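You operate a simulated robot arm through the tools that you are given. There is no shell and no other tool.

You are at the controls of a simulated robot arm. One attempt, no reset.

## Task
Pack the YARD pouch in the white cradle's carrier, grey foam pad on top.
Fine: shut the lid.

The check looks at the end state, three seconds after you hand in, the way a careful person would. Anything else that was tipped, shoved, dropped, spilled or broken makes it a failure. Lids that push on must go on centred and level and be pressed home; caps that screw on are set level and turned clockwise until they are tight.

## Robot
A 7-joint arm with a two-finger parallel gripper, fixed in place. Base frame: the origin is at the foot of the arm, x ahead of it, y to its left, z up; the work surface is at about z = 850. Lengths are in mm, angles in degrees, forces in N, time in s.
With the tool pointing down near the work surface it reaches from about 240 to 680 mm from the base axis. Its first joint turns from -66.0 to 66.0 degrees. Payload 2.4 kg.
Tool frame: the origin (TCP) lies between the finger pads and is the grasp point; the fingertips stand 30 mm ahead of it; z points along the fingers, y is the line along which they close. The gripper opens to 94 mm. The fingers are 28 mm wide and 10 mm thick; the gripper's body (50 by 96 mm) begins 55 mm behind the TCP.
Orientation is that of the tool frame in the base frame, as a unit quaternion [w, x, y, z]. With the fingers straight down and closing along the base's y, the tool's x points along the base's -x, its y along +y and its z along -z.

## Interface
- The arm moves only by the tool apply_moves. Its arguments are lists of equal length, an entry for each row: "rot": the turn, a rotation vector about the base's x, y, z in degrees, a list of three; "dp": the shift along the base's x, y, z in mm, a list of three; "fingers": the finger opening in mm, from 0 to 94. In form: {"rot": [[wx, wy, wz], ...], "dp": [[tx, ty, tz], ...], "fingers": [fingers, ...]}. A call has 1 to 20 rows; each row is the pose to reach, as a shift and turn from the pose commanded when the call began. Each row takes 0.2 s and may step no farther than 50 mm and 8.6 degrees from the row before; otherwise, or with a gripper value out of range, the whole call is refused. A pose out of reach is approached as far as the arm can. The call stops where the force on the tool passes 40 N (or 10 N more than at its start, if that is more) or the arm is blocked; 0.2 s more then pass. The fingers move at their own pace (about 153 mm/s each) and stop on an object; they squeeze with about 41 N. The grip force told is the motor's: it shows also when the fingers shut on nothing. Time passes only in rows, and 0.2 s behind the last, so rows that repeat a pose let the fingers close. The reply holds the time, the measured pose of the TCP, the force on the tool along the base axes, the opening and the grip force, in the units named above and with some noise, with the torque about the TCP (base axes, N m) and any sound that the robot's microphone picked up, and new pictures: "views" is both (left out), scene, wrist or none.
- Cameras (640 x 400 px; columns grow to the right, rows downward): "scene" is fixed at [51.3, 509.8, 1424.7]; the picture's right is [-0.40, -0.92, 0.00], its down [-0.69, 0.30, -0.66] and it looks along [0.61, -0.26, -0.75] (base axes); focal length 214 px, centre (320, 200). "wrist" rides on the gripper at [76, 14, -102] in the tool frame; the picture's right is [-0.18, 0.98, 0.00], its down [-0.75, -0.14, -0.64] and it looks along [-0.63, -0.12, 0.77] (tool axes); focal length 243 px, centre (320, 200).
- locate(camera, pixels): for up to 12 pixels [column, row] of the newest picture of that camera ("zoom" is the newest enlarged one), the place [x, y, z] in the base frame of the surface seen there, good to about 2 mm. No time passes.
- zoom(camera, box): a new picture of the part [left, top, right, bottom] of that camera's present view, enlarged. No time passes.
- hand_in(): hands the job in; it is judged then, once.

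Leave the gripper open and the arm clear of the work at the hand-in unless told otherwise.

The tools are called by a JSON object that holds its "name" and its "arguments". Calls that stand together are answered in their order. apply_moves: Moves the arm, as the interface text tells. Its arguments: {"type":"object","properties":{"rot":{"type":"array","items":{"type":"array","items":{"type":"number"}}},"dp":{"type":"array","items":{"type":"array","items":{"type":"number"}}},"fingers":{"type":"array","items":{"type":"number"}},"views":{"type":"string","enum":["both","scene","wrist","none"]}},"required":["rot","dp","fingers"]} The other tools are called the same way: locate (camera, pixels) gives the place of the surface under pixels of a picture; zoom (camera, box) takes an enlarged picture of a part of a camera's view; hand_in () hands the job in.

At the start:

```text
time: 0.0
tool_pos: [421.8, 150.0, 1298.2]
tcp_rot: [0.0, 0.0, 1.0, 0.0]
contact_force: [-0.4, 0.4, -0.4]
ft_torque: [-0.02, 0.01, -0.01]
width: 94.3
grip_force: 0.1
```

scene: 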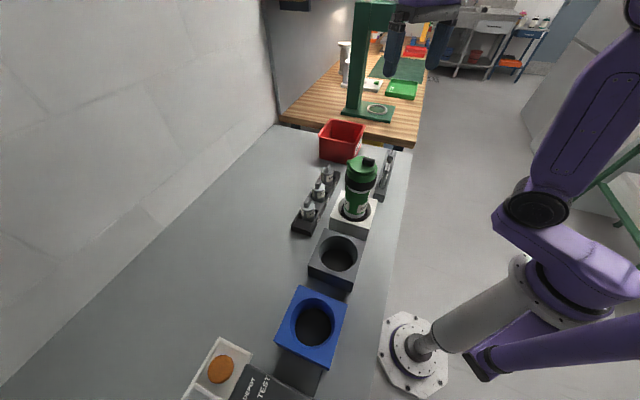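
wrist: 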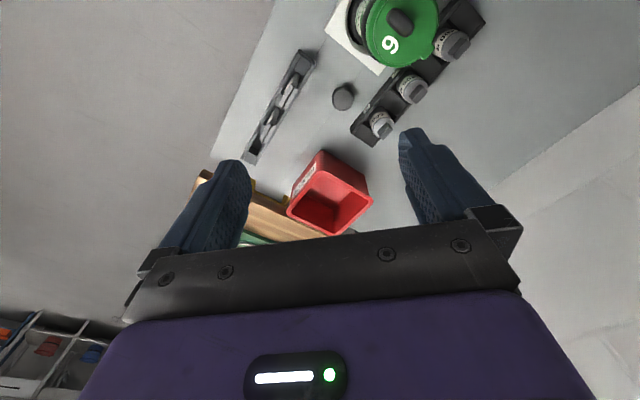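

I can see a green-lidded carrier in a white cradle near (355,190), a rack of three small knob-like items on the left at (315,200), a grey block with a hole, a blue block with a hole, and a tray at the bottom with an orange disc and pouches labelled "TEST"/"DEPOT". I'll zoom in on these parts before moving anything.

{"name": "zoom", "arguments": {"camera": "scene", "box": [160, 270, 368, 400]}}

{"name": "zoom", "arguments": {"camera": "scene", "box": [280, 110, 440, 210]}}

{"name": "zoom", "arguments": {"camera": "wrist", "box": [200, 0, 500, 240]}}

```text
3.08 times, centred on (264, 335) of scene
```

zoom: 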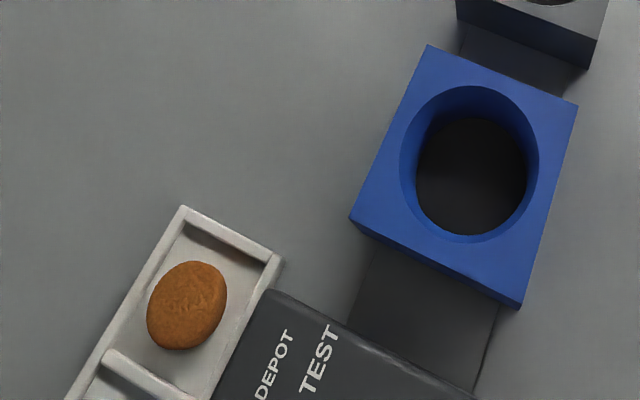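

```text
4.00 times, centred on (360, 160) of scene
```

zoom: 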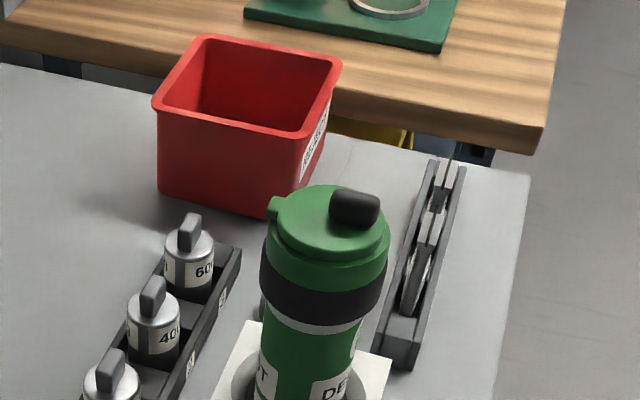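

```text
1.67 times, centred on (350, 120) of wrist
```

zoom: 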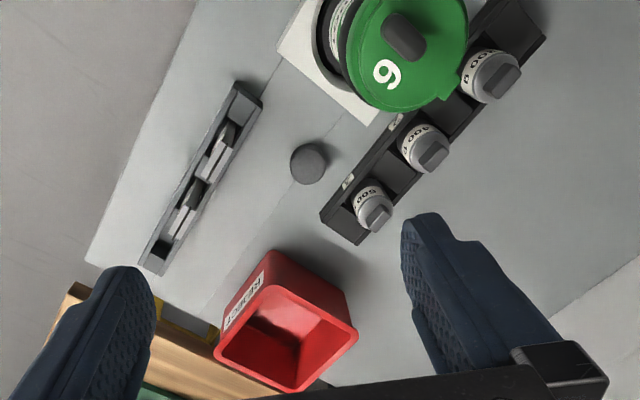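

I'll measure where the main things are: the carrier, lid, cradle, rack, pad, red bin, blocks, and tray.

{"name": "locate", "arguments": {"camera": "scene", "pixels": [[358, 165], [368, 163], [340, 225], [390, 165], [340, 255], [312, 325], [222, 370], [262, 390], [342, 140], [310, 210], [319, 190], [328, 174]]}}

{"name": "locate", "arguments": {"camera": "wrist", "pixels": [[343, 92], [400, 22], [395, 45], [265, 130], [285, 95], [335, 195], [381, 123], [412, 88], [452, 44], [310, 55], [248, 160], [375, 70]]}}

```text
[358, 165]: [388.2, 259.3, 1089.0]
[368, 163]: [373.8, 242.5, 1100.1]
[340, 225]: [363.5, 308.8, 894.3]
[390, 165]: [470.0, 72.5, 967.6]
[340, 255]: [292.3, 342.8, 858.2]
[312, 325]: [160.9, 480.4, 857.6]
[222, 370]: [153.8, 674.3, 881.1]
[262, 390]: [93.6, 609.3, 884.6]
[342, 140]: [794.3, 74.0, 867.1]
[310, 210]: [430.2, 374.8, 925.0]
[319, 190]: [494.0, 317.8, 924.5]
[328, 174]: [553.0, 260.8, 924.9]
```

```text
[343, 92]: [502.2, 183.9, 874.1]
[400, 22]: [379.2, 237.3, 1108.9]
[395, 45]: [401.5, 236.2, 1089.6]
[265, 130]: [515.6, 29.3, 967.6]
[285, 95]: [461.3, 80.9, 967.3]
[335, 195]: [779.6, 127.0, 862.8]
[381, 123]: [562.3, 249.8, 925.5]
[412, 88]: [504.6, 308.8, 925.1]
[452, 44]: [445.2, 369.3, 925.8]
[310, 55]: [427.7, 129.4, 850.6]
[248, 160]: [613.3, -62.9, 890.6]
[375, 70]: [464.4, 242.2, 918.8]
```

The wrist camera sees a slot rack at (275,110) that may hold the pouches, and the grey pad at (343,97). I'll zoom in on both and on the carrier markings.

{"name": "zoom", "arguments": {"camera": "wrist", "box": [230, 40, 330, 170]}}

{"name": "zoom", "arguments": {"camera": "scene", "box": [365, 145, 405, 205]}}

{"name": "zoom", "arguments": {"camera": "scene", "box": [320, 150, 390, 240]}}

{"name": "zoom", "arguments": {"camera": "wrist", "box": [320, 0, 500, 150]}}

```text
3.08 times, centred on (280, 105) of wrist
```

zoom: 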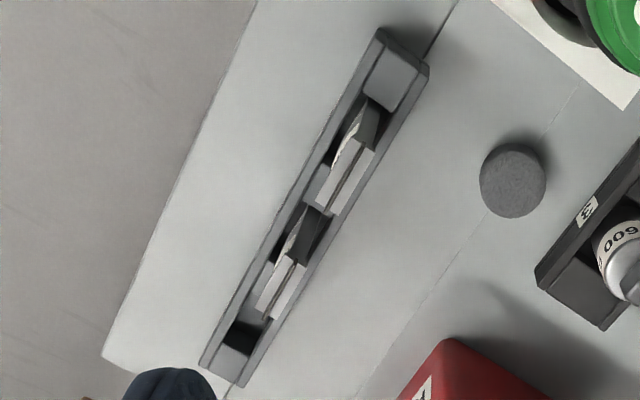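

```text
6.67 times, centred on (385, 175) of scene
```

zoom: 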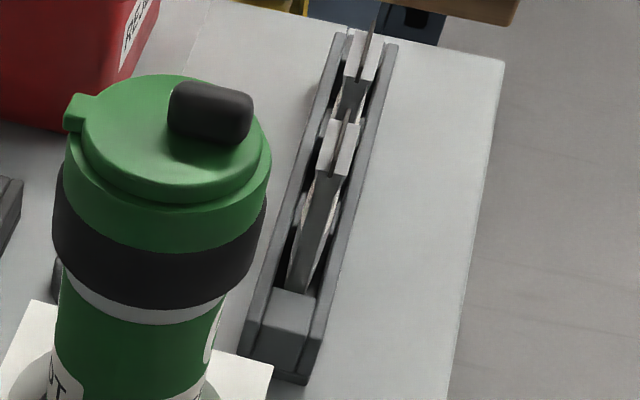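

```text
4.44 times, centred on (355, 195) of scene
```

zoom: 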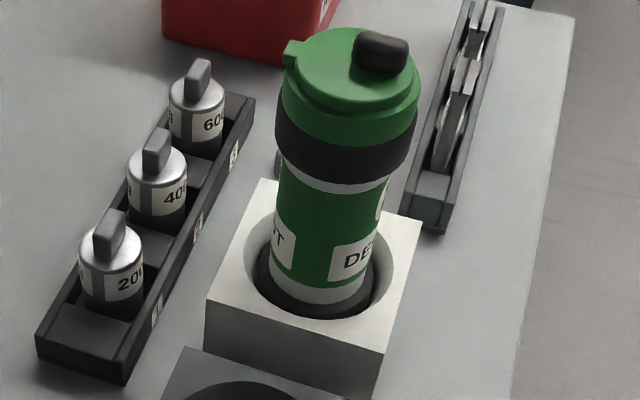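

```text
2.67 times, centred on (410, 75) of wrist
```

zoom: 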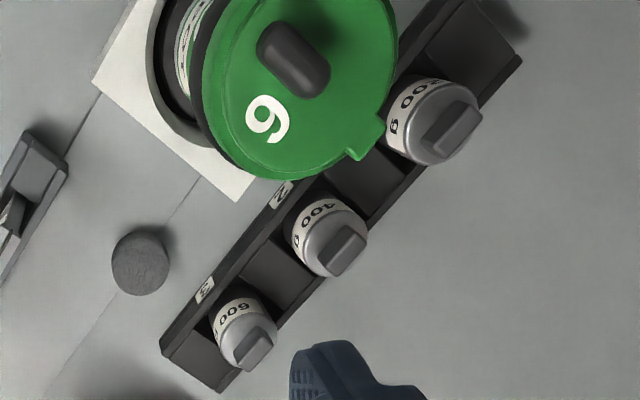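

The lid has a black knob, a "9"/"6" mark and a tab. The rack at right holds two thin pouches on edge whose faces I can't read from here. I'll swing the arm to the robot's right, high and clear, with a 45° yaw so the wrist camera sees the near pouch faces.

{"name": "apply_moves", "arguments": {"rot": [[0, 0, 6], [0, 0, 12], [0, 0, 18], [0, 0, 24], [0, 0, 30], [0, 0, 37], [0, 0, 45]], "dp": [[-5, -36, -21], [-10, -72, -42], [-15, -108, -63], [-20, -144, -84], [-25, -180, -105], [-30, -215, -126], [-35, -250, -148]], "fingers": [94, 94, 94, 94, 94, 94, 94]}}

```text
time: 1.6
tool_pos: [386.7, -100.9, 1148.2]
tcp_rot: [0.0, -0.384, 0.923, 0.0]
contact_force: [0.4, 0.5, 0.4]
ft_torque: [0.05, 0.01, -0.02]
width: 94.1
grip_force: 0.1
```

scene: 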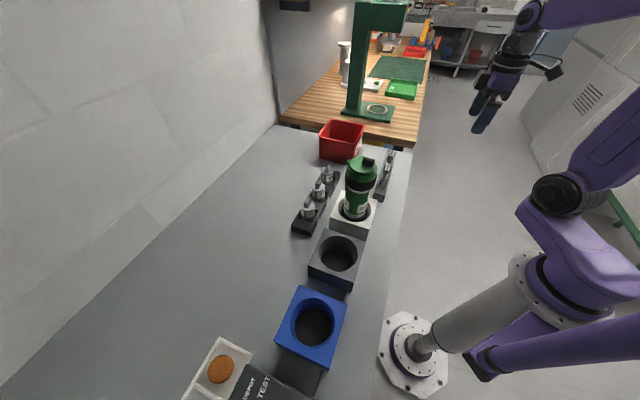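
wrist: 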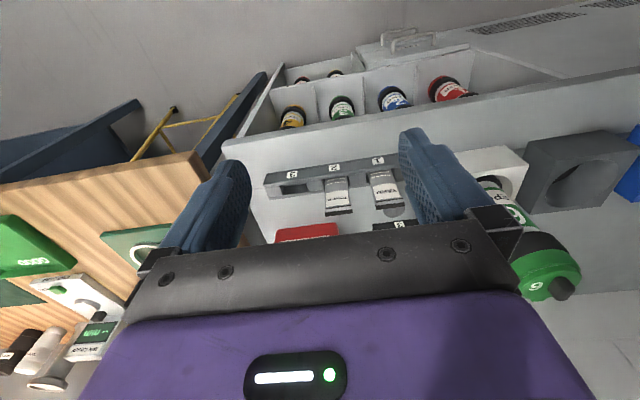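

Slots appear numbered 3, 2, 1, with pouches in slots 2 and 1. I'll zoom in to read the pouch labels.

{"name": "zoom", "arguments": {"camera": "wrist", "box": [255, 145, 415, 245]}}

{"name": "zoom", "arguments": {"camera": "wrist", "box": [450, 140, 640, 310]}}

{"name": "zoom", "arguments": {"camera": "wrist", "box": [230, 40, 490, 160]}}

```text
4.00 times, centred on (335, 195) of wrist
```

zoom: 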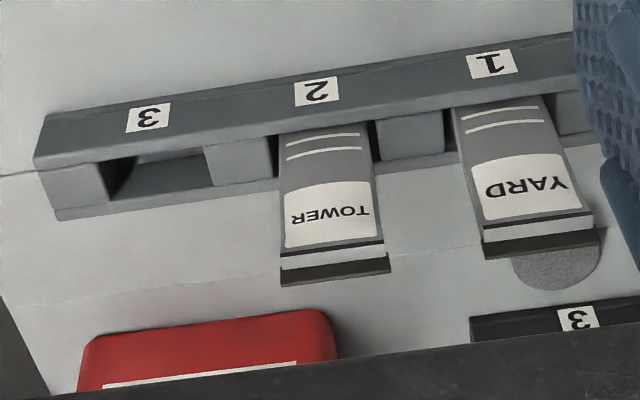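

```text
2.35 times, centred on (545, 225) of wrist
```

zoom: 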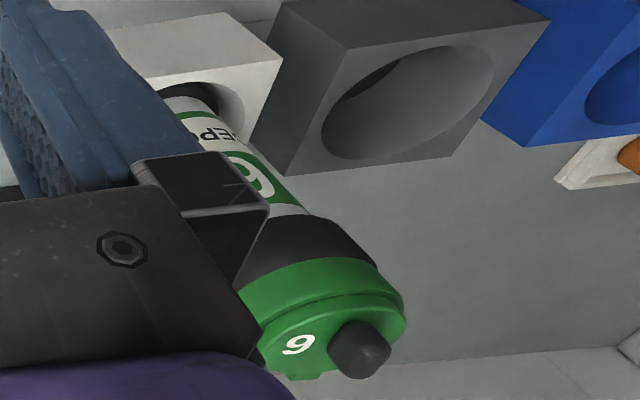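

```text
2.46 times, centred on (360, 100) of wrist
```

zoom: 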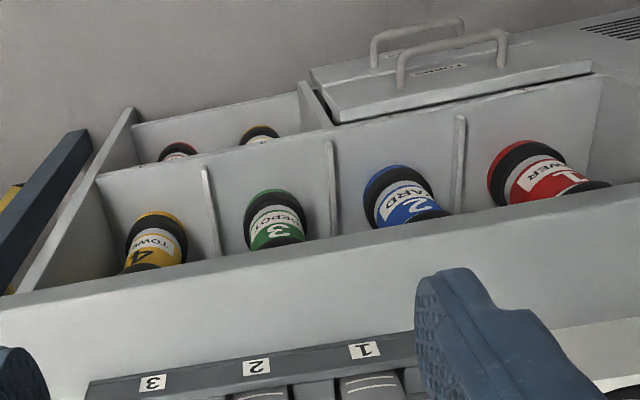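

The YARD pouch is in slot 1 (the slot nearest the carrier), and TOWER is in slot 2. I'll measure the YARD pouch's body and top edge, the rack, and the pad from a fresh zoom.

{"name": "zoom", "arguments": {"camera": "wrist", "box": [335, 145, 415, 225]}}

```text
5.00 times, centred on (375, 185) of wrist
```

zoom: 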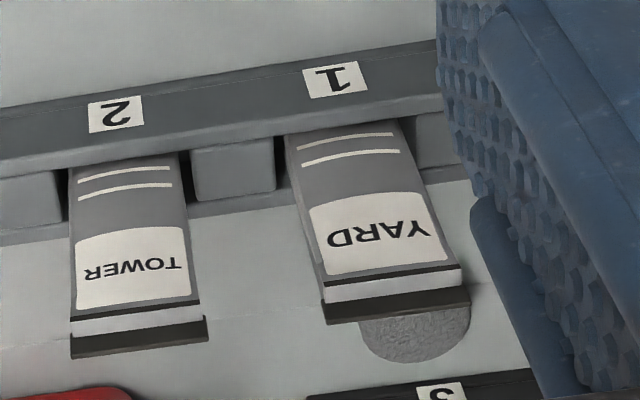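

{"name": "locate", "arguments": {"camera": "zoom", "pixels": [[325, 283], [460, 268], [330, 300], [460, 285], [330, 315], [468, 298], [290, 150], [400, 125], [375, 200], [300, 120], [235, 165], [430, 140]]}}

{"name": "locate", "arguments": {"camera": "zoom", "pixels": [[75, 330], [200, 310], [75, 350], [205, 332], [415, 345], [235, 140], [425, 105], [50, 145], [100, 250], [130, 200], [430, 160], [235, 205]]}}

```text
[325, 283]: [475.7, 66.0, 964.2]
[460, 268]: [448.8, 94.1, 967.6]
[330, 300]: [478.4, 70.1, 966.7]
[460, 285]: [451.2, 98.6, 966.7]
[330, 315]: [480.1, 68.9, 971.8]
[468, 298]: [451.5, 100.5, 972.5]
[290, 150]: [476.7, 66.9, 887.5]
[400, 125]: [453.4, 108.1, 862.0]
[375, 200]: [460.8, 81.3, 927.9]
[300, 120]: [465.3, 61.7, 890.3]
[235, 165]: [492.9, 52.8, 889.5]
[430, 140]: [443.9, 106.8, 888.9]
```

```text
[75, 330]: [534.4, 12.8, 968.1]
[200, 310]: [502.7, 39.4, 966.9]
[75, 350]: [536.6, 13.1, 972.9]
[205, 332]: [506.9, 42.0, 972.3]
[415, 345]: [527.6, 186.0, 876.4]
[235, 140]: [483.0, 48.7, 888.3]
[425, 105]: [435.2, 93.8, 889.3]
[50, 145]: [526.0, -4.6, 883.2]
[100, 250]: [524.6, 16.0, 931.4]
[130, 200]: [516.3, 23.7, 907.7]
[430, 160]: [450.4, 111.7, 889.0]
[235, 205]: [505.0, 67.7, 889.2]
```

The YARD pouch is about 39 mm wide along the rack, its top is at z≈967, and the rack walls are at z≈890. Next I need to understand the lid, so I'll zoom in on the scene view of the lid and measure it.

{"name": "zoom", "arguments": {"camera": "scene", "box": [335, 145, 390, 235]}}

```text
4.44 times, centred on (362, 190) of scene
```

zoom: 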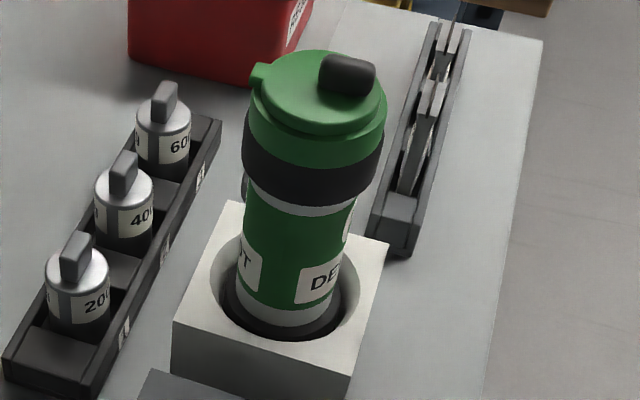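

{"name": "locate", "arguments": {"camera": "zoom", "pixels": [[258, 72], [262, 80], [310, 110], [318, 54], [347, 68], [330, 85], [370, 80], [310, 130], [310, 178], [270, 105], [380, 110], [315, 200]]}}

{"name": "locate", "arguments": {"camera": "zoom", "pixels": [[232, 205], [386, 245], [348, 372], [175, 325], [288, 335], [345, 75], [350, 90], [315, 250], [260, 60], [300, 80], [217, 260], [365, 280]]}}

```text
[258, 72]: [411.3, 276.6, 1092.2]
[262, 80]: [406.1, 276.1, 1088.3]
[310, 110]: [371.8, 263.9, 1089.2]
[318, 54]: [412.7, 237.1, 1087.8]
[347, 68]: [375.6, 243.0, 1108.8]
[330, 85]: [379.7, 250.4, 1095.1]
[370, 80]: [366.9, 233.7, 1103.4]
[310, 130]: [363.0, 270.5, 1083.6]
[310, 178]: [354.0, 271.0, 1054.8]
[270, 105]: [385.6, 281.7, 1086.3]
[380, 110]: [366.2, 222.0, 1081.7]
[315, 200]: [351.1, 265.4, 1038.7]
```

```text
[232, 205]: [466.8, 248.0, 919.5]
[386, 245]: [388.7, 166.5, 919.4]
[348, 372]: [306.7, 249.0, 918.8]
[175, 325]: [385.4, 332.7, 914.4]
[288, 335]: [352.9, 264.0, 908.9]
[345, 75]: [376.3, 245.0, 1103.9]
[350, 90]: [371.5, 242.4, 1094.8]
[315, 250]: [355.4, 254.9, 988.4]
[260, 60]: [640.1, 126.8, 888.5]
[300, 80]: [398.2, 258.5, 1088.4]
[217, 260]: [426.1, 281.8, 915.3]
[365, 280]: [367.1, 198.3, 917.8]
```

The cradle's centre is about (387, 249). The lid disc top is at z≈1089, the knob is offset to about (374, 241) with its top at z≈1108, and a tab sits on the opposite side at about (411, 277). I'll move the wrist camera closer to see how the lid opens.

{"name": "apply_moves", "arguments": {"rot": [[0, 0, 0], [0, 0, 0], [0, 0, 0], [0, 0, 0], [0, 0, 0], [0, 0, 0], [0, 0, 0]], "dp": [[-7, 41, 20], [-14, 81, 37], [-21, 121, 37], [-28, 161, 37], [-35, 202, 37], [-42, 242, 37], [-48, 282, 37]], "fingers": [94, 94, 94, 94, 94, 94, 94]}}

```text
time: 3.2
tool_pos: [338.5, 180.8, 1185.5]
tcp_rot: [0.0, -0.382, 0.924, 0.0]
contact_force: [-0.9, -0.3, -0.2]
ft_torque: [-0.01, 0.03, 0.03]
width: 94.0
grip_force: 0.1
```

scene: 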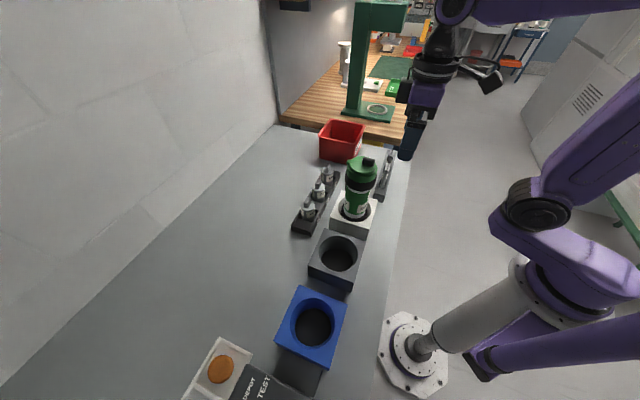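
wrist: 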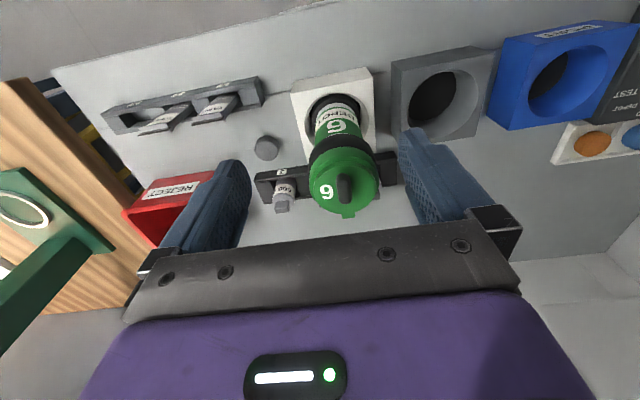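

{"name": "zoom", "arguments": {"camera": "wrist", "box": [280, 90, 400, 225]}}

{"name": "zoom", "arguments": {"camera": "wrist", "box": [480, 20, 640, 180]}}

{"name": "zoom", "arguments": {"camera": "wrist", "box": [90, 60, 290, 220]}}

```text
2.96 times, centred on (340, 158) of wrist
```

zoom: 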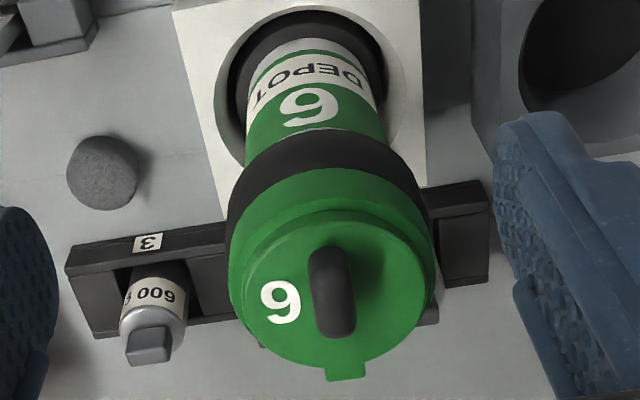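

```text
2.50 times, centred on (560, 100) of wrist
```

zoom: 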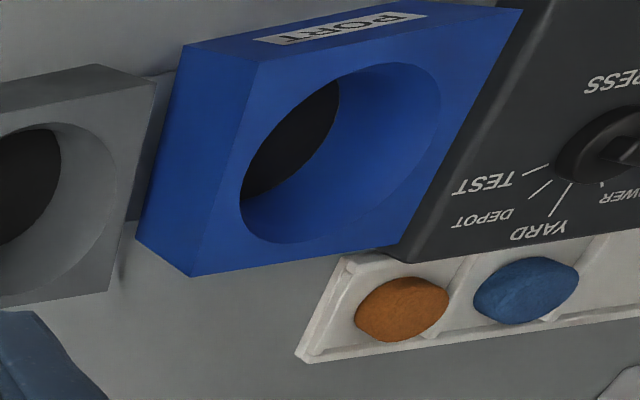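

```text
2.50 times, centred on (190, 140) of wrist
```

zoom: 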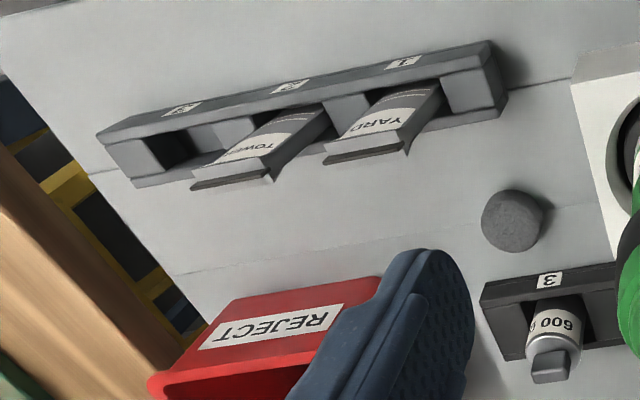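

{"name": "zoom", "arguments": {"camera": "wrist", "box": [300, 140, 385, 225]}}

```text
4.71 times, centred on (342, 182) of wrist
```

zoom: 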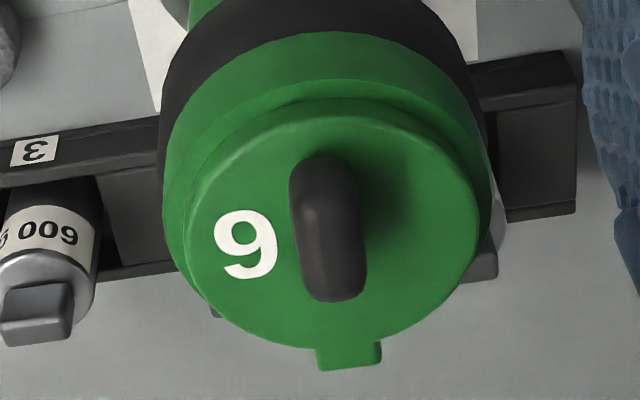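

{"name": "locate", "arguments": {"camera": "zoom", "pixels": [[325, 165], [340, 290], [300, 200], [360, 260], [330, 230], [305, 175], [305, 270], [350, 365], [330, 350], [200, 230], [470, 220], [335, 120]]}}

{"name": "locate", "arguments": {"camera": "zoom", "pixels": [[330, 330], [335, 95], [335, 60], [180, 200], [487, 190], [380, 345], [320, 352], [335, 335], [400, 320], [250, 330], [215, 160], [440, 140]]}}

```text
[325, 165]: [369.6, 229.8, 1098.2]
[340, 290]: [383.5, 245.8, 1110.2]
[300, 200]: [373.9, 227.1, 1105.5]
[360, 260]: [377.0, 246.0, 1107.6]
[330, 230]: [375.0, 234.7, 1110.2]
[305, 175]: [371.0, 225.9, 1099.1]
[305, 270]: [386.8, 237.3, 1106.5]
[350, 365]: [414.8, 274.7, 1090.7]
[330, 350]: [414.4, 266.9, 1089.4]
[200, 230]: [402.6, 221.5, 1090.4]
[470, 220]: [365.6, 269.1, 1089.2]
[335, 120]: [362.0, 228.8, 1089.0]
```

```text
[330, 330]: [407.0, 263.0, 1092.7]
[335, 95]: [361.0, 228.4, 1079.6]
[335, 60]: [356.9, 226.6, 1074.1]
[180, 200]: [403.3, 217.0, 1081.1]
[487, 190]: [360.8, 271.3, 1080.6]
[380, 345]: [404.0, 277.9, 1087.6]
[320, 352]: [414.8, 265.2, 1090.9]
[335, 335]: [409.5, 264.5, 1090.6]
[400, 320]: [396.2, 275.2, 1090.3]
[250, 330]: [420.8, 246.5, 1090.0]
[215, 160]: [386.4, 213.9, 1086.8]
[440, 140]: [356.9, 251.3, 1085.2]
```

{"name": "zoom", "arguments": {"camera": "scene", "box": [343, 150, 381, 194]}}

```text
9.09 times, centred on (362, 172) of scene
```

zoom: 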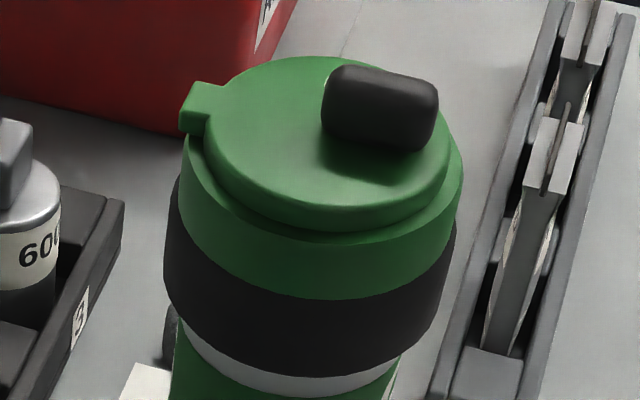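

The lid is a round disc sitting in a collar. It has a small lug overhanging at the back-left (scene zoom (200,105)) and an off-centre black grip bar. To tell whether the lug is a hinge or a pull tab, I'll circle round to the other side with the camera tilted flatter, staying clear above everything.

{"name": "apply_moves", "arguments": {"rot": [[0, -2.5, -8], [0, -5, -16], [0, -7.5, -24], [0, -10, -32], [0, -12.5, -40], [0, -15, -48], [0, -17.5, -56], [0, -20, -64], [0, -22.5, -72], [0, -25, -80], [0, -27.7, -88.4]], "dp": [[-10, 14, 5], [-20, 28, 5], [-28, 42, 5], [-33, 56, 5], [-37, 70, 5], [-40, 84, 5], [-42, 98, 0], [-42, 112, -10], [-40, 125, -20], [-36, 138, -38], [-33, 149, -54]], "fingers": [94, 94, 94, 94, 94, 94, 94, 94, 94, 94, 94]}}

```text
refused: row 11 steps farther than a row can; nothing moved
```

The last turn step was slightly too large, so I'll send the same move again with finer steps.

{"name": "apply_moves", "arguments": {"rot": [[0, -2.3, -7.4], [0, -4.6, -14.7], [0, -6.9, -22.1], [0, -9.2, -29.5], [0, -11.5, -36.8], [0, -13.9, -44.2], [0, -16.2, -51.6], [0, -18.5, -58.9], [0, -20.8, -66.3], [0, -23.1, -73.7], [0, -25.4, -81], [0, -27.7, -88.4]], "dp": [[-10, 14, 5], [-20, 28, 5], [-28, 42, 5], [-33, 56, 5], [-37, 70, 5], [-40, 84, 5], [-42, 98, 0], [-42, 112, -10], [-40, 125, -20], [-36, 138, -38], [-33, 145, -46], [-33, 149, -54]], "fingers": [94, 94, 94, 94, 94, 94, 94, 94, 94, 94, 94, 94], "views": "wrist"}}

```text
time: 5.8
tool_pos: [306.1, 331.4, 1132.5]
tcp_rot: [0.2, 0.375, 0.901, -0.083]
contact_force: [-0.1, 0.0, 0.9]
ft_torque: [0.01, 0.01, 0.0]
width: 94.0
grip_force: 0.0
```

wrist: 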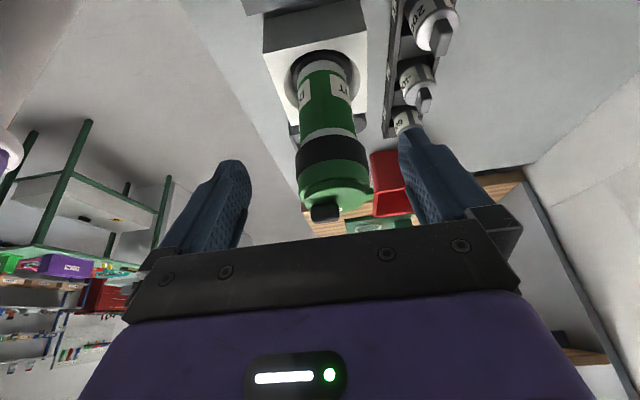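

{"name": "zoom", "arguments": {"camera": "wrist", "box": [285, 130, 385, 235]}}

{"name": "zoom", "arguments": {"camera": "wrist", "box": [250, 20, 390, 150]}}

```text
3.81 times, centred on (335, 182) of wrist
```

zoom: 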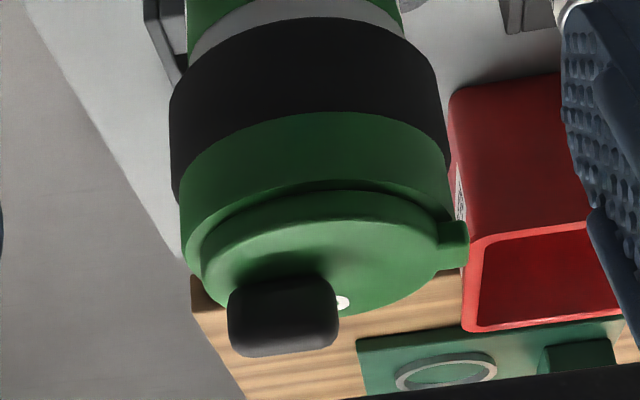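

```text
3.08 times, centred on (320, 85) of wrist
```

zoom: 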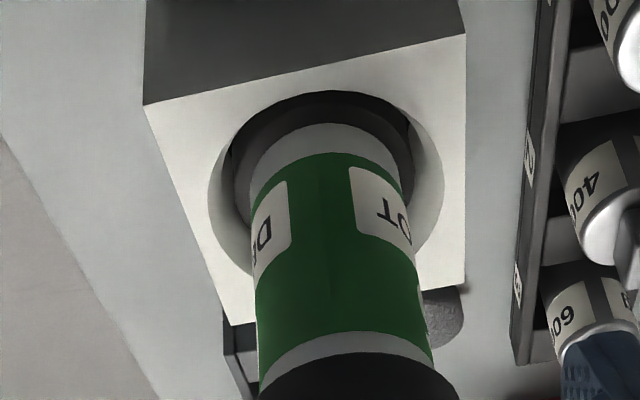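

The lug has the same thickness as the disc and overhangs the collar, and the grip bar lies on the opposite side along the same line. That layout fits a lid hinged at the lug and lifted by the bar, with the fingers closing across the bar at 45° yaw. I'll raise up, undo the tilt, and go above the bar at about (377, 238).

{"name": "apply_moves", "arguments": {"rot": [[0, 2.3, 7.4], [0, 4.6, 14.7], [0, 6.9, 22.1], [0, 9.2, 29.5], [0, 11.5, 36.8], [0, 13.9, 44.2], [0, 16.2, 51.6], [0, 18.5, 58.9], [0, 20.8, 66.3], [0, 23.1, 73.7], [0, 25.4, 81], [0, 27.7, 88.4]], "dp": [[0, 0, 20], [0, 0, 40], [0, 0, 60], [5, -5, 70], [10, -12, 70], [17, -22, 70], [25, -33, 70], [34, -45, 70], [44, -57, 70], [53, -70, 70], [62, -82, 70], [71, -93, 70]], "fingers": [94, 94, 94, 94, 94, 94, 94, 94, 94, 60, 50, 50]}}

```text
time: 8.4
tool_pos: [377.2, 237.1, 1203.9]
tcp_rot: [0.001, -0.384, 0.923, 0.0]
contact_force: [0.2, -0.4, -1.0]
ft_torque: [0.01, 0.0, 0.0]
width: 49.7
grip_force: 0.0
```

scene: 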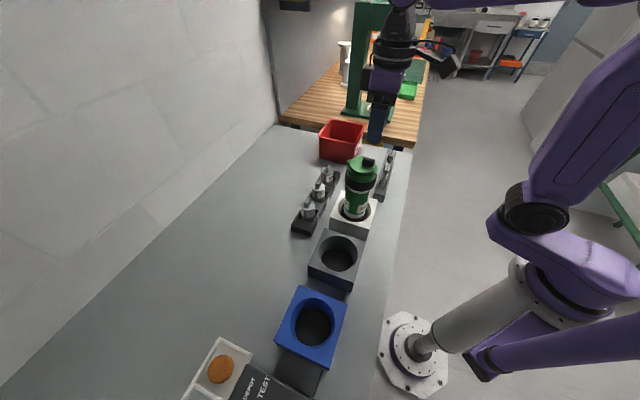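
wrist: 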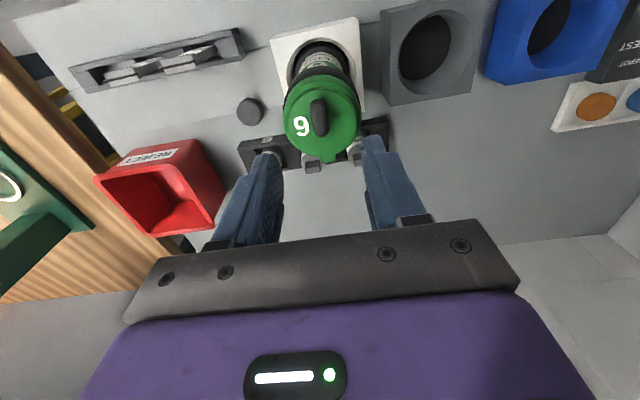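

Now I'm above the lid. I'll refine the bar's position and the lug from this steeper view.

{"name": "zoom", "arguments": {"camera": "wrist", "box": [275, 65, 370, 175]}}

```text
3.64 times, centred on (322, 120) of wrist
```

zoom: 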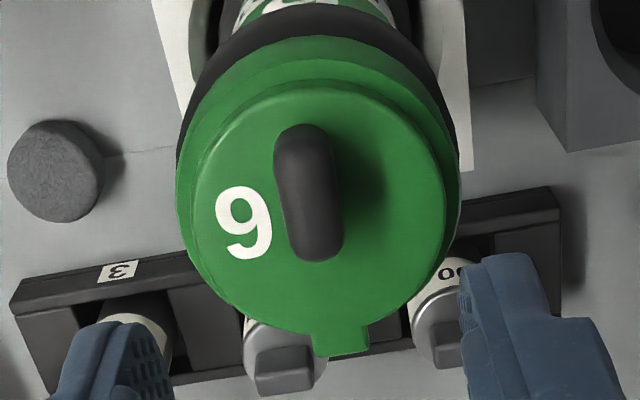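

{"name": "locate", "arguments": {"camera": "zoom", "pixels": [[300, 130], [318, 252], [282, 175], [340, 215], [308, 190], [290, 245], [315, 352], [367, 348], [200, 210], [440, 210], [310, 95], [340, 335]]}}

```text
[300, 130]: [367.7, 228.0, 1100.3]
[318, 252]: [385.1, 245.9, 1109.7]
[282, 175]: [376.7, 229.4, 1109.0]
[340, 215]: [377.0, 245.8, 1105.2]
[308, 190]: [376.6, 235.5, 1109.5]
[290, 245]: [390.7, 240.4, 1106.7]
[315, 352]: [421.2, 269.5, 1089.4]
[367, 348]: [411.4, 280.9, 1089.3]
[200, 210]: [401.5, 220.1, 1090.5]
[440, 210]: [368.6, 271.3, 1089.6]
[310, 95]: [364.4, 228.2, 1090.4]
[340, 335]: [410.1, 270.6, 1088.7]
```

The bar's centre is at about (377, 237.5), it's about 12 mm wide, and it runs along 45°. I'm right above it. I'll descend so the fingertips stop a few mm above the disc, then close gently on the bar.

{"name": "apply_moves", "arguments": {"rot": [[0, 0, 0], [0, 0, 0], [0, 0, 0], [0, 0, 0], [0, 0, 0], [0, 0, 0], [0, 0, 0]], "dp": [[0, 0, -20], [0, 0, -40], [0, 0, -55], [0, 0, -65], [0, 0, -72], [0, 0, -78], [0, 0, -78]], "fingers": [50, 50, 50, 50, 50, 50, 50]}}

```text
time: 10.0
tool_pos: [377.0, 236.9, 1124.5]
tcp_rot: [0.0, -0.383, 0.924, 0.0]
contact_force: [-0.4, -0.1, -1.3]
ft_torque: [0.01, 0.01, 0.01]
width: 50.0
grip_force: 0.1
```

scene: 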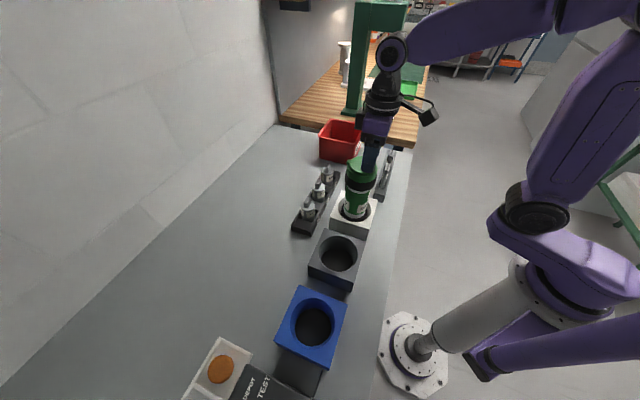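
wrist: 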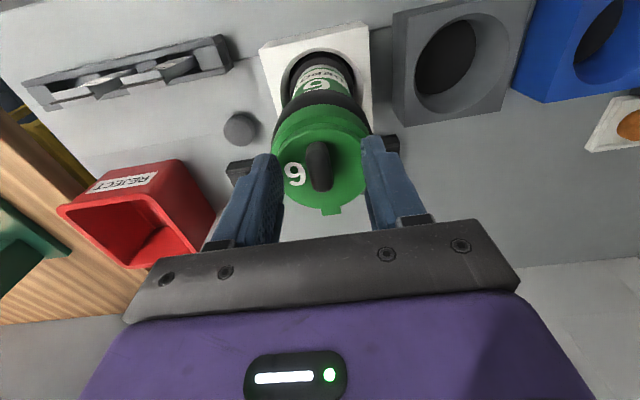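

The fingers straddle the bar at about (318,168) in the wrist view, and there's no contact force. Now I'll close on the bar.

{"name": "apply_moves", "arguments": {"rot": [[0, 0, 0], [0, 0, 0], [0, 0, 0], [0, 0, 0]], "dp": [[0, 0, 0], [0, 0, 0], [0, 0, 0], [0, 0, 0]], "fingers": [30, 16, 5, 5], "views": "wrist"}}

```text
time: 11.0
tool_pos: [376.4, 237.0, 1123.7]
tcp_rot: [0.0, -0.383, 0.924, 0.0]
contact_force: [-0.3, -0.4, 0.9]
ft_torque: [0.01, -0.06, -0.01]
width: 13.1
grip_force: 40.9
```

wrist: 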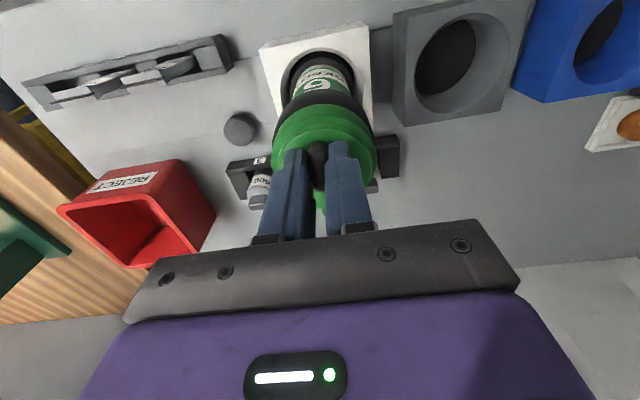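

The bar is held (13.1 mm, 41 N) with almost no side force. I'll test with a tiny 2 mm lift and read the force and torque to learn how the lid behaves.

{"name": "apply_moves", "arguments": {"rot": [[0, 0, 0], [0, 0, 0], [0, 0, 0]], "dp": [[0, 0, 1], [0, 0, 2], [0, 0, 2]], "fingers": [5, 5, 5]}}

```text
time: 11.8
tool_pos: [378.0, 236.2, 1126.1]
tcp_rot: [0.0, -0.382, 0.924, 0.001]
contact_force: [0.4, -0.3, -0.3]
ft_torque: [-0.03, 0.04, -0.01]
width: 12.8
grip_force: 40.9
```

scene: 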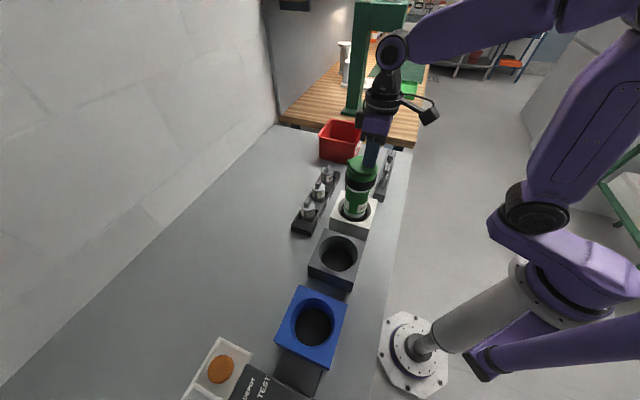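
wrist: 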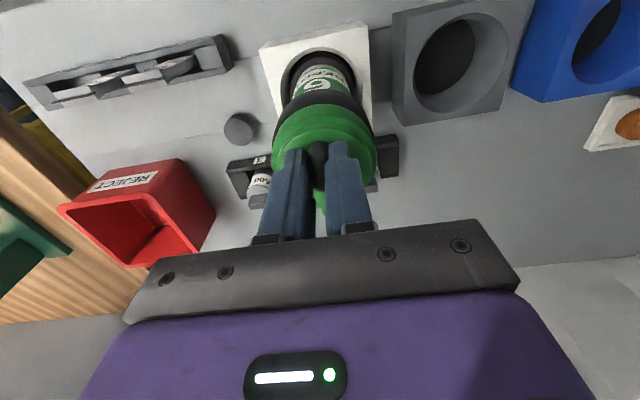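

Almost no resistance so far. I'll lift 4 mm more and zoom in to see whether the disc is separating from the collar or the whole carrier is rising.

{"name": "apply_moves", "arguments": {"rot": [[0, 0, 0], [0, 0, 0], [0, 0, 0]], "dp": [[0, 0, 2], [0, 0, 4], [0, 0, 4]], "fingers": [5, 5, 5]}}

{"name": "zoom", "arguments": {"camera": "scene", "box": [343, 150, 381, 194]}}

{"name": "zoom", "arguments": {"camera": "wrist", "box": [265, 70, 385, 220]}}

```text
time: 12.6
tool_pos: [377.0, 238.4, 1131.6]
tcp_rot: [0.0, -0.383, 0.924, 0.001]
contact_force: [-0.3, 0.2, -2.4]
ft_torque: [-0.03, 0.01, -0.01]
width: 13.1
grip_force: 41.2
```

scene: 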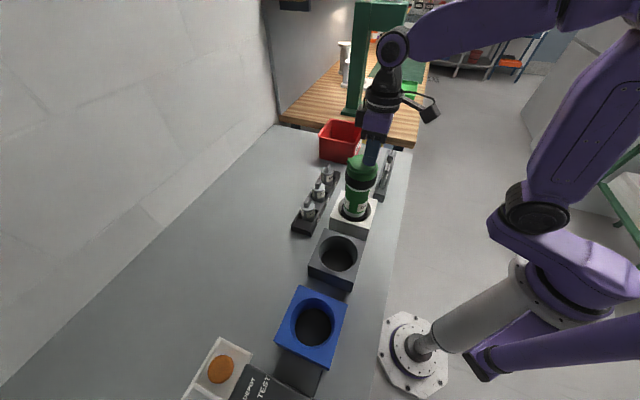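
wrist: 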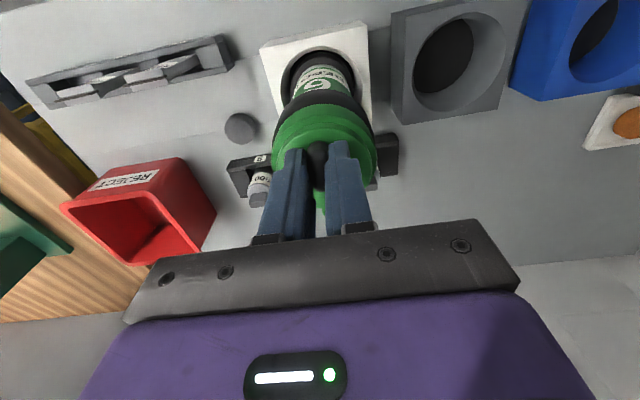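

```text
9.09 times, centred on (362, 172) of scene
```

zoom: 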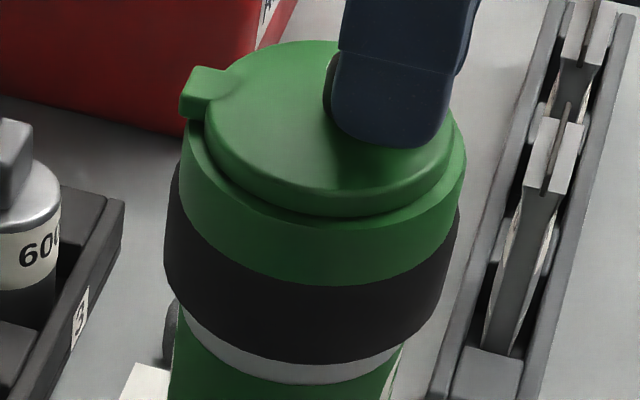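

```text
2.67 times, centred on (325, 145) of wrist
```

zoom: 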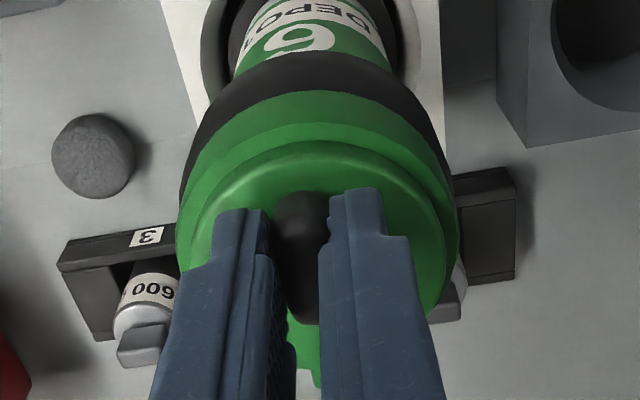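

The scene zoom shows the whole carrier rising with the lid (the collar moved up too), so a straight lift only raises the carrier. I'll set it back down gently in the cradle.

{"name": "apply_moves", "arguments": {"rot": [[0, 0, 0], [0, 0, 0], [0, 0, 0], [0, 0, 0], [0, 0, 0]], "dp": [[0, 0, -1.5], [0, 0, -3], [0, 0, -4.5], [0, 0, -6], [0, 0, -6]], "fingers": [5, 5, 5, 5, 5], "views": "none"}}

{"name": "zoom", "arguments": {"camera": "scene", "box": [343, 150, 381, 194]}}

```text
time: 13.8
tool_pos: [377.6, 236.6, 1123.5]
tcp_rot: [0.0, -0.383, 0.924, 0.0]
contact_force: [-0.5, -0.3, 1.9]
ft_torque: [-0.07, 0.09, -0.04]
width: 13.2
grip_force: 41.0
```

```text
9.09 times, centred on (362, 172) of scene
```

zoom: 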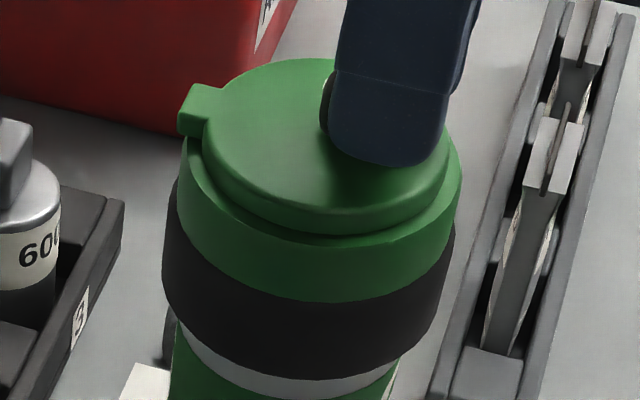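

The carrier is seated again (small positive z force). Now I'll test the hinge idea: a 5° swing of the bar up about an axis at the lug (about (414, 275, 1088), axis along (-0.7, 0.7, 0)).

{"name": "apply_moves", "arguments": {"rot": [[-1.2, 1.2, 0], [-2.4, 2.4, 0], [-3.5, 3.5, 0], [-3.5, 3.5, 0]], "dp": [[0.8, 0.8, 1.6], [1.6, 1.6, 3.1], [2.4, 2.4, 4.4], [2.4, 2.4, 4.4]], "fingers": [5, 5, 5, 5], "views": "none"}}

{"name": "zoom", "arguments": {"camera": "scene", "box": [343, 150, 381, 194]}}

{"name": "zoom", "arguments": {"camera": "wrist", "box": [265, 70, 385, 220]}}

```text
time: 14.8
tool_pos: [379.8, 240.6, 1129.6]
tcp_rot: [-0.039, -0.383, 0.923, -0.016]
contact_force: [4.4, 3.6, -3.5]
ft_torque: [1.0, -0.95, 0.01]
width: 13.4
grip_force: 40.9
```

```text
9.09 times, centred on (362, 172) of scene
```

zoom: 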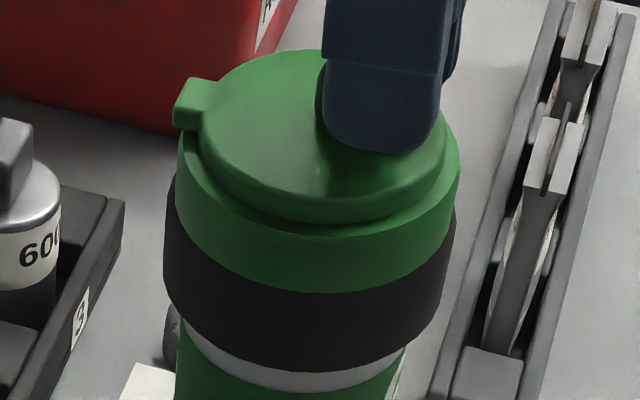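

```text
2.67 times, centred on (325, 145) of wrist
```

zoom: 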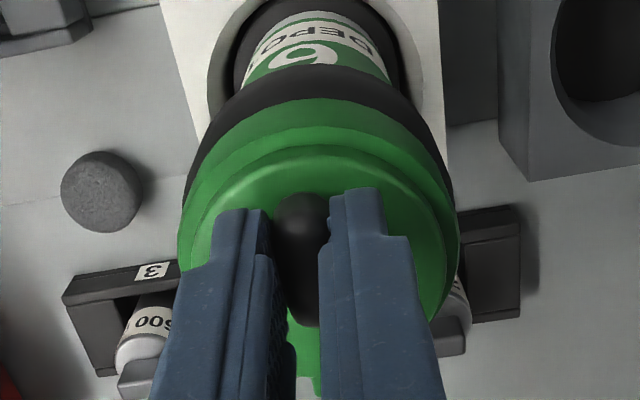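

The lid and collar stayed together while the torque climbed to 1.4 N·m, so it isn't a free hinge at the lug. I'll undo that move exactly.

{"name": "apply_moves", "arguments": {"rot": [[1.2, -1.2, 0], [2.4, -2.4, 0], [3.5, -3.5, 0], [3.5, -3.5, 0]], "dp": [[-0.8, -0.8, -1.3], [-1.6, -1.6, -2.8], [-2.4, -2.4, -4.4], [-2.4, -2.4, -4.4]], "fingers": [5, 5, 5, 5], "views": "none"}}

{"name": "zoom", "arguments": {"camera": "scene", "box": [343, 150, 381, 194]}}

```text
time: 15.8
tool_pos: [377.0, 236.9, 1124.5]
tcp_rot: [0.001, -0.383, 0.924, 0.0]
contact_force: [-2.6, -3.0, 14.7]
ft_torque: [-0.94, 0.93, -0.01]
width: 13.2
grip_force: 41.2
```

```text
9.09 times, centred on (362, 172) of scene
```

zoom: 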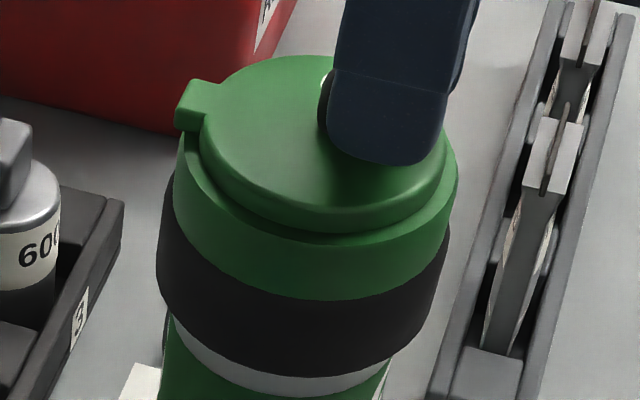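

The bar slipped slightly in the grip and left a small preload (14.7 N pushing down, tilt torque). I'll open the fingers so the carrier settles upright, then check it.

{"name": "apply_moves", "arguments": {"rot": [[0, 0, 0], [0, 0, 0], [0, 0, 0], [0, 0, 0]], "dp": [[0, 0, 0.5], [0, 0, 1], [0, 0, 1], [0, 0, 1]], "fingers": [12, 20, 34, 40]}}

{"name": "zoom", "arguments": {"camera": "scene", "box": [335, 145, 390, 235]}}

{"name": "zoom", "arguments": {"camera": "wrist", "box": [265, 70, 385, 220]}}

```text
time: 16.8
tool_pos: [377.4, 237.8, 1124.9]
tcp_rot: [0.0, -0.382, 0.924, 0.001]
contact_force: [-0.4, 0.7, 0.2]
ft_torque: [0.02, -0.04, 0.0]
width: 40.2
grip_force: 0.0
```

scene: 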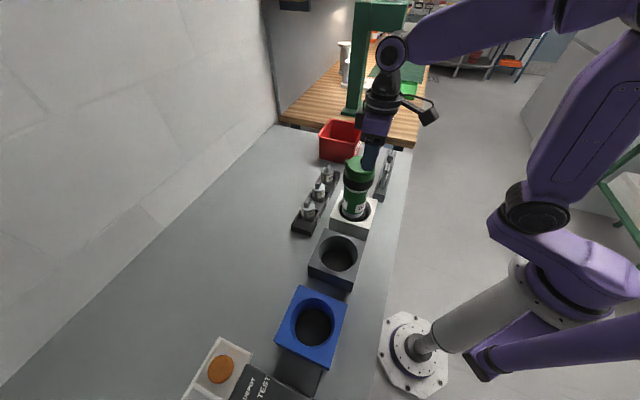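
wrist: 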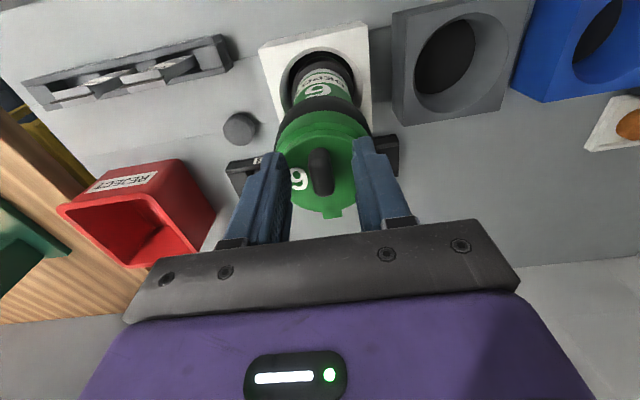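

```text
4.44 times, centred on (362, 190) of scene
```

zoom: 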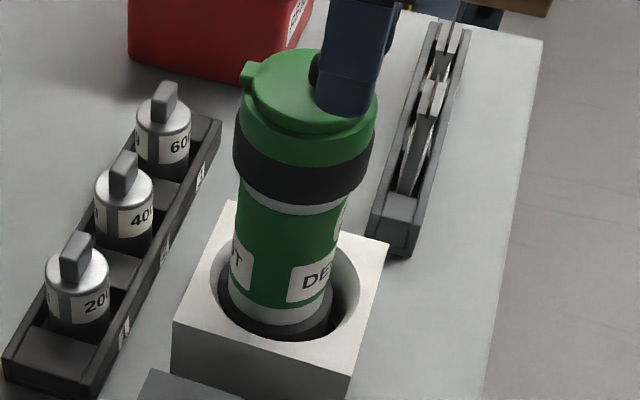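

```text
2.67 times, centred on (325, 145) of wrist
```

zoom: 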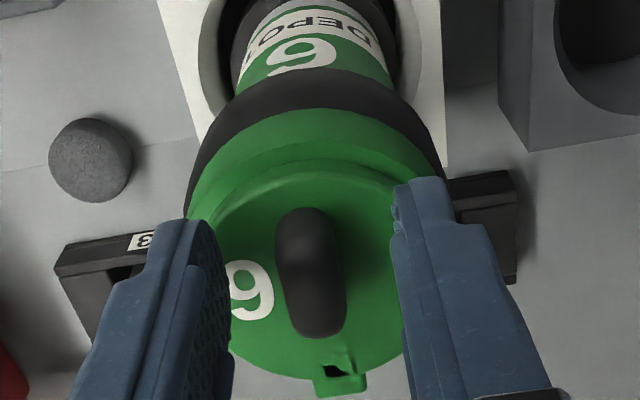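

The carrier now seems to lean a little, and a dark spot is showing at the lug (wrist zoom (340,370)). I'll take a closer look.

{"name": "zoom", "arguments": {"camera": "wrist", "box": [290, 140, 370, 225]}}

{"name": "zoom", "arguments": {"camera": "scene", "box": [343, 150, 381, 194]}}

```text
4.71 times, centred on (330, 182) of wrist
```

zoom: 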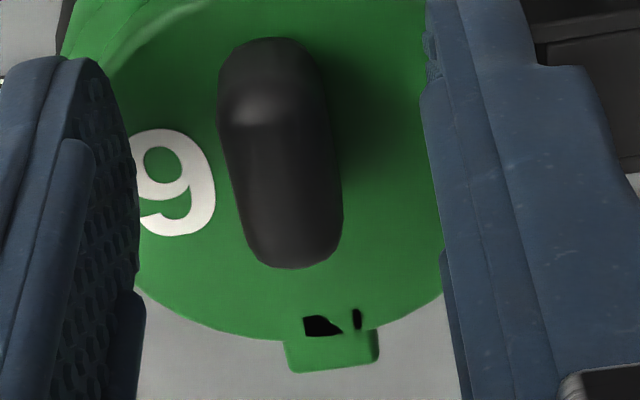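

```text
9.09 times, centred on (362, 172) of scene
```

zoom: 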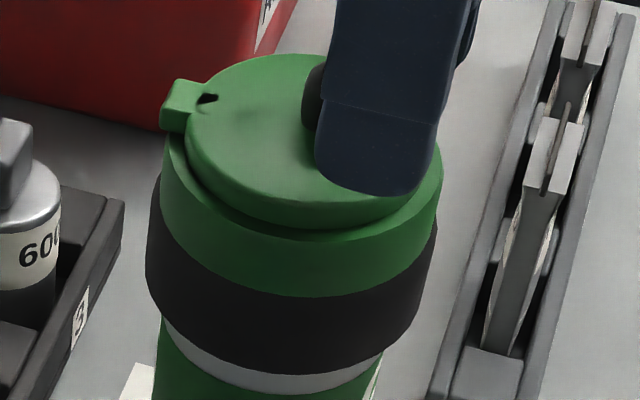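

{"name": "locate", "arguments": {"camera": "zoom", "pixels": [[178, 95], [185, 85], [172, 125], [230, 75], [290, 70], [200, 150], [250, 200], [330, 205], [400, 195], [250, 130], [290, 60], [260, 170]]}}

{"name": "locate", "arguments": {"camera": "wrist", "pixels": [[333, 213], [325, 212], [338, 208], [320, 203], [310, 200], [303, 165], [340, 150], [320, 145], [345, 185], [320, 125], [320, 165], [322, 190]]}}

```text
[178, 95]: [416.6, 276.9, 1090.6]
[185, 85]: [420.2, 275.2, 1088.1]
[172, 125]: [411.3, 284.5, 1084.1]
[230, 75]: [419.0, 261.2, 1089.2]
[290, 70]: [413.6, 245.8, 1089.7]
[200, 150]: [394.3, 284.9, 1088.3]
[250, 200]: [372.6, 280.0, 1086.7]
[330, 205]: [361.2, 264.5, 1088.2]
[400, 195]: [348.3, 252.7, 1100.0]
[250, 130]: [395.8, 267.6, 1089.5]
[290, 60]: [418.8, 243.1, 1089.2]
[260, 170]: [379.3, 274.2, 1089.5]
```

```text
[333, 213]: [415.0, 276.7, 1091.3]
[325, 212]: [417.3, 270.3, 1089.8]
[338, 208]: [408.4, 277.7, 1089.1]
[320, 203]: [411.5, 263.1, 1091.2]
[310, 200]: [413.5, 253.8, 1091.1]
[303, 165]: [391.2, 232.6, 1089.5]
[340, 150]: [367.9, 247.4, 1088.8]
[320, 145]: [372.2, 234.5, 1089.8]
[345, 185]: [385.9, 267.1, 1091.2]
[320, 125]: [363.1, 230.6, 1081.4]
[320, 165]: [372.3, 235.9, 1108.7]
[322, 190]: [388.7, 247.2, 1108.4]
```

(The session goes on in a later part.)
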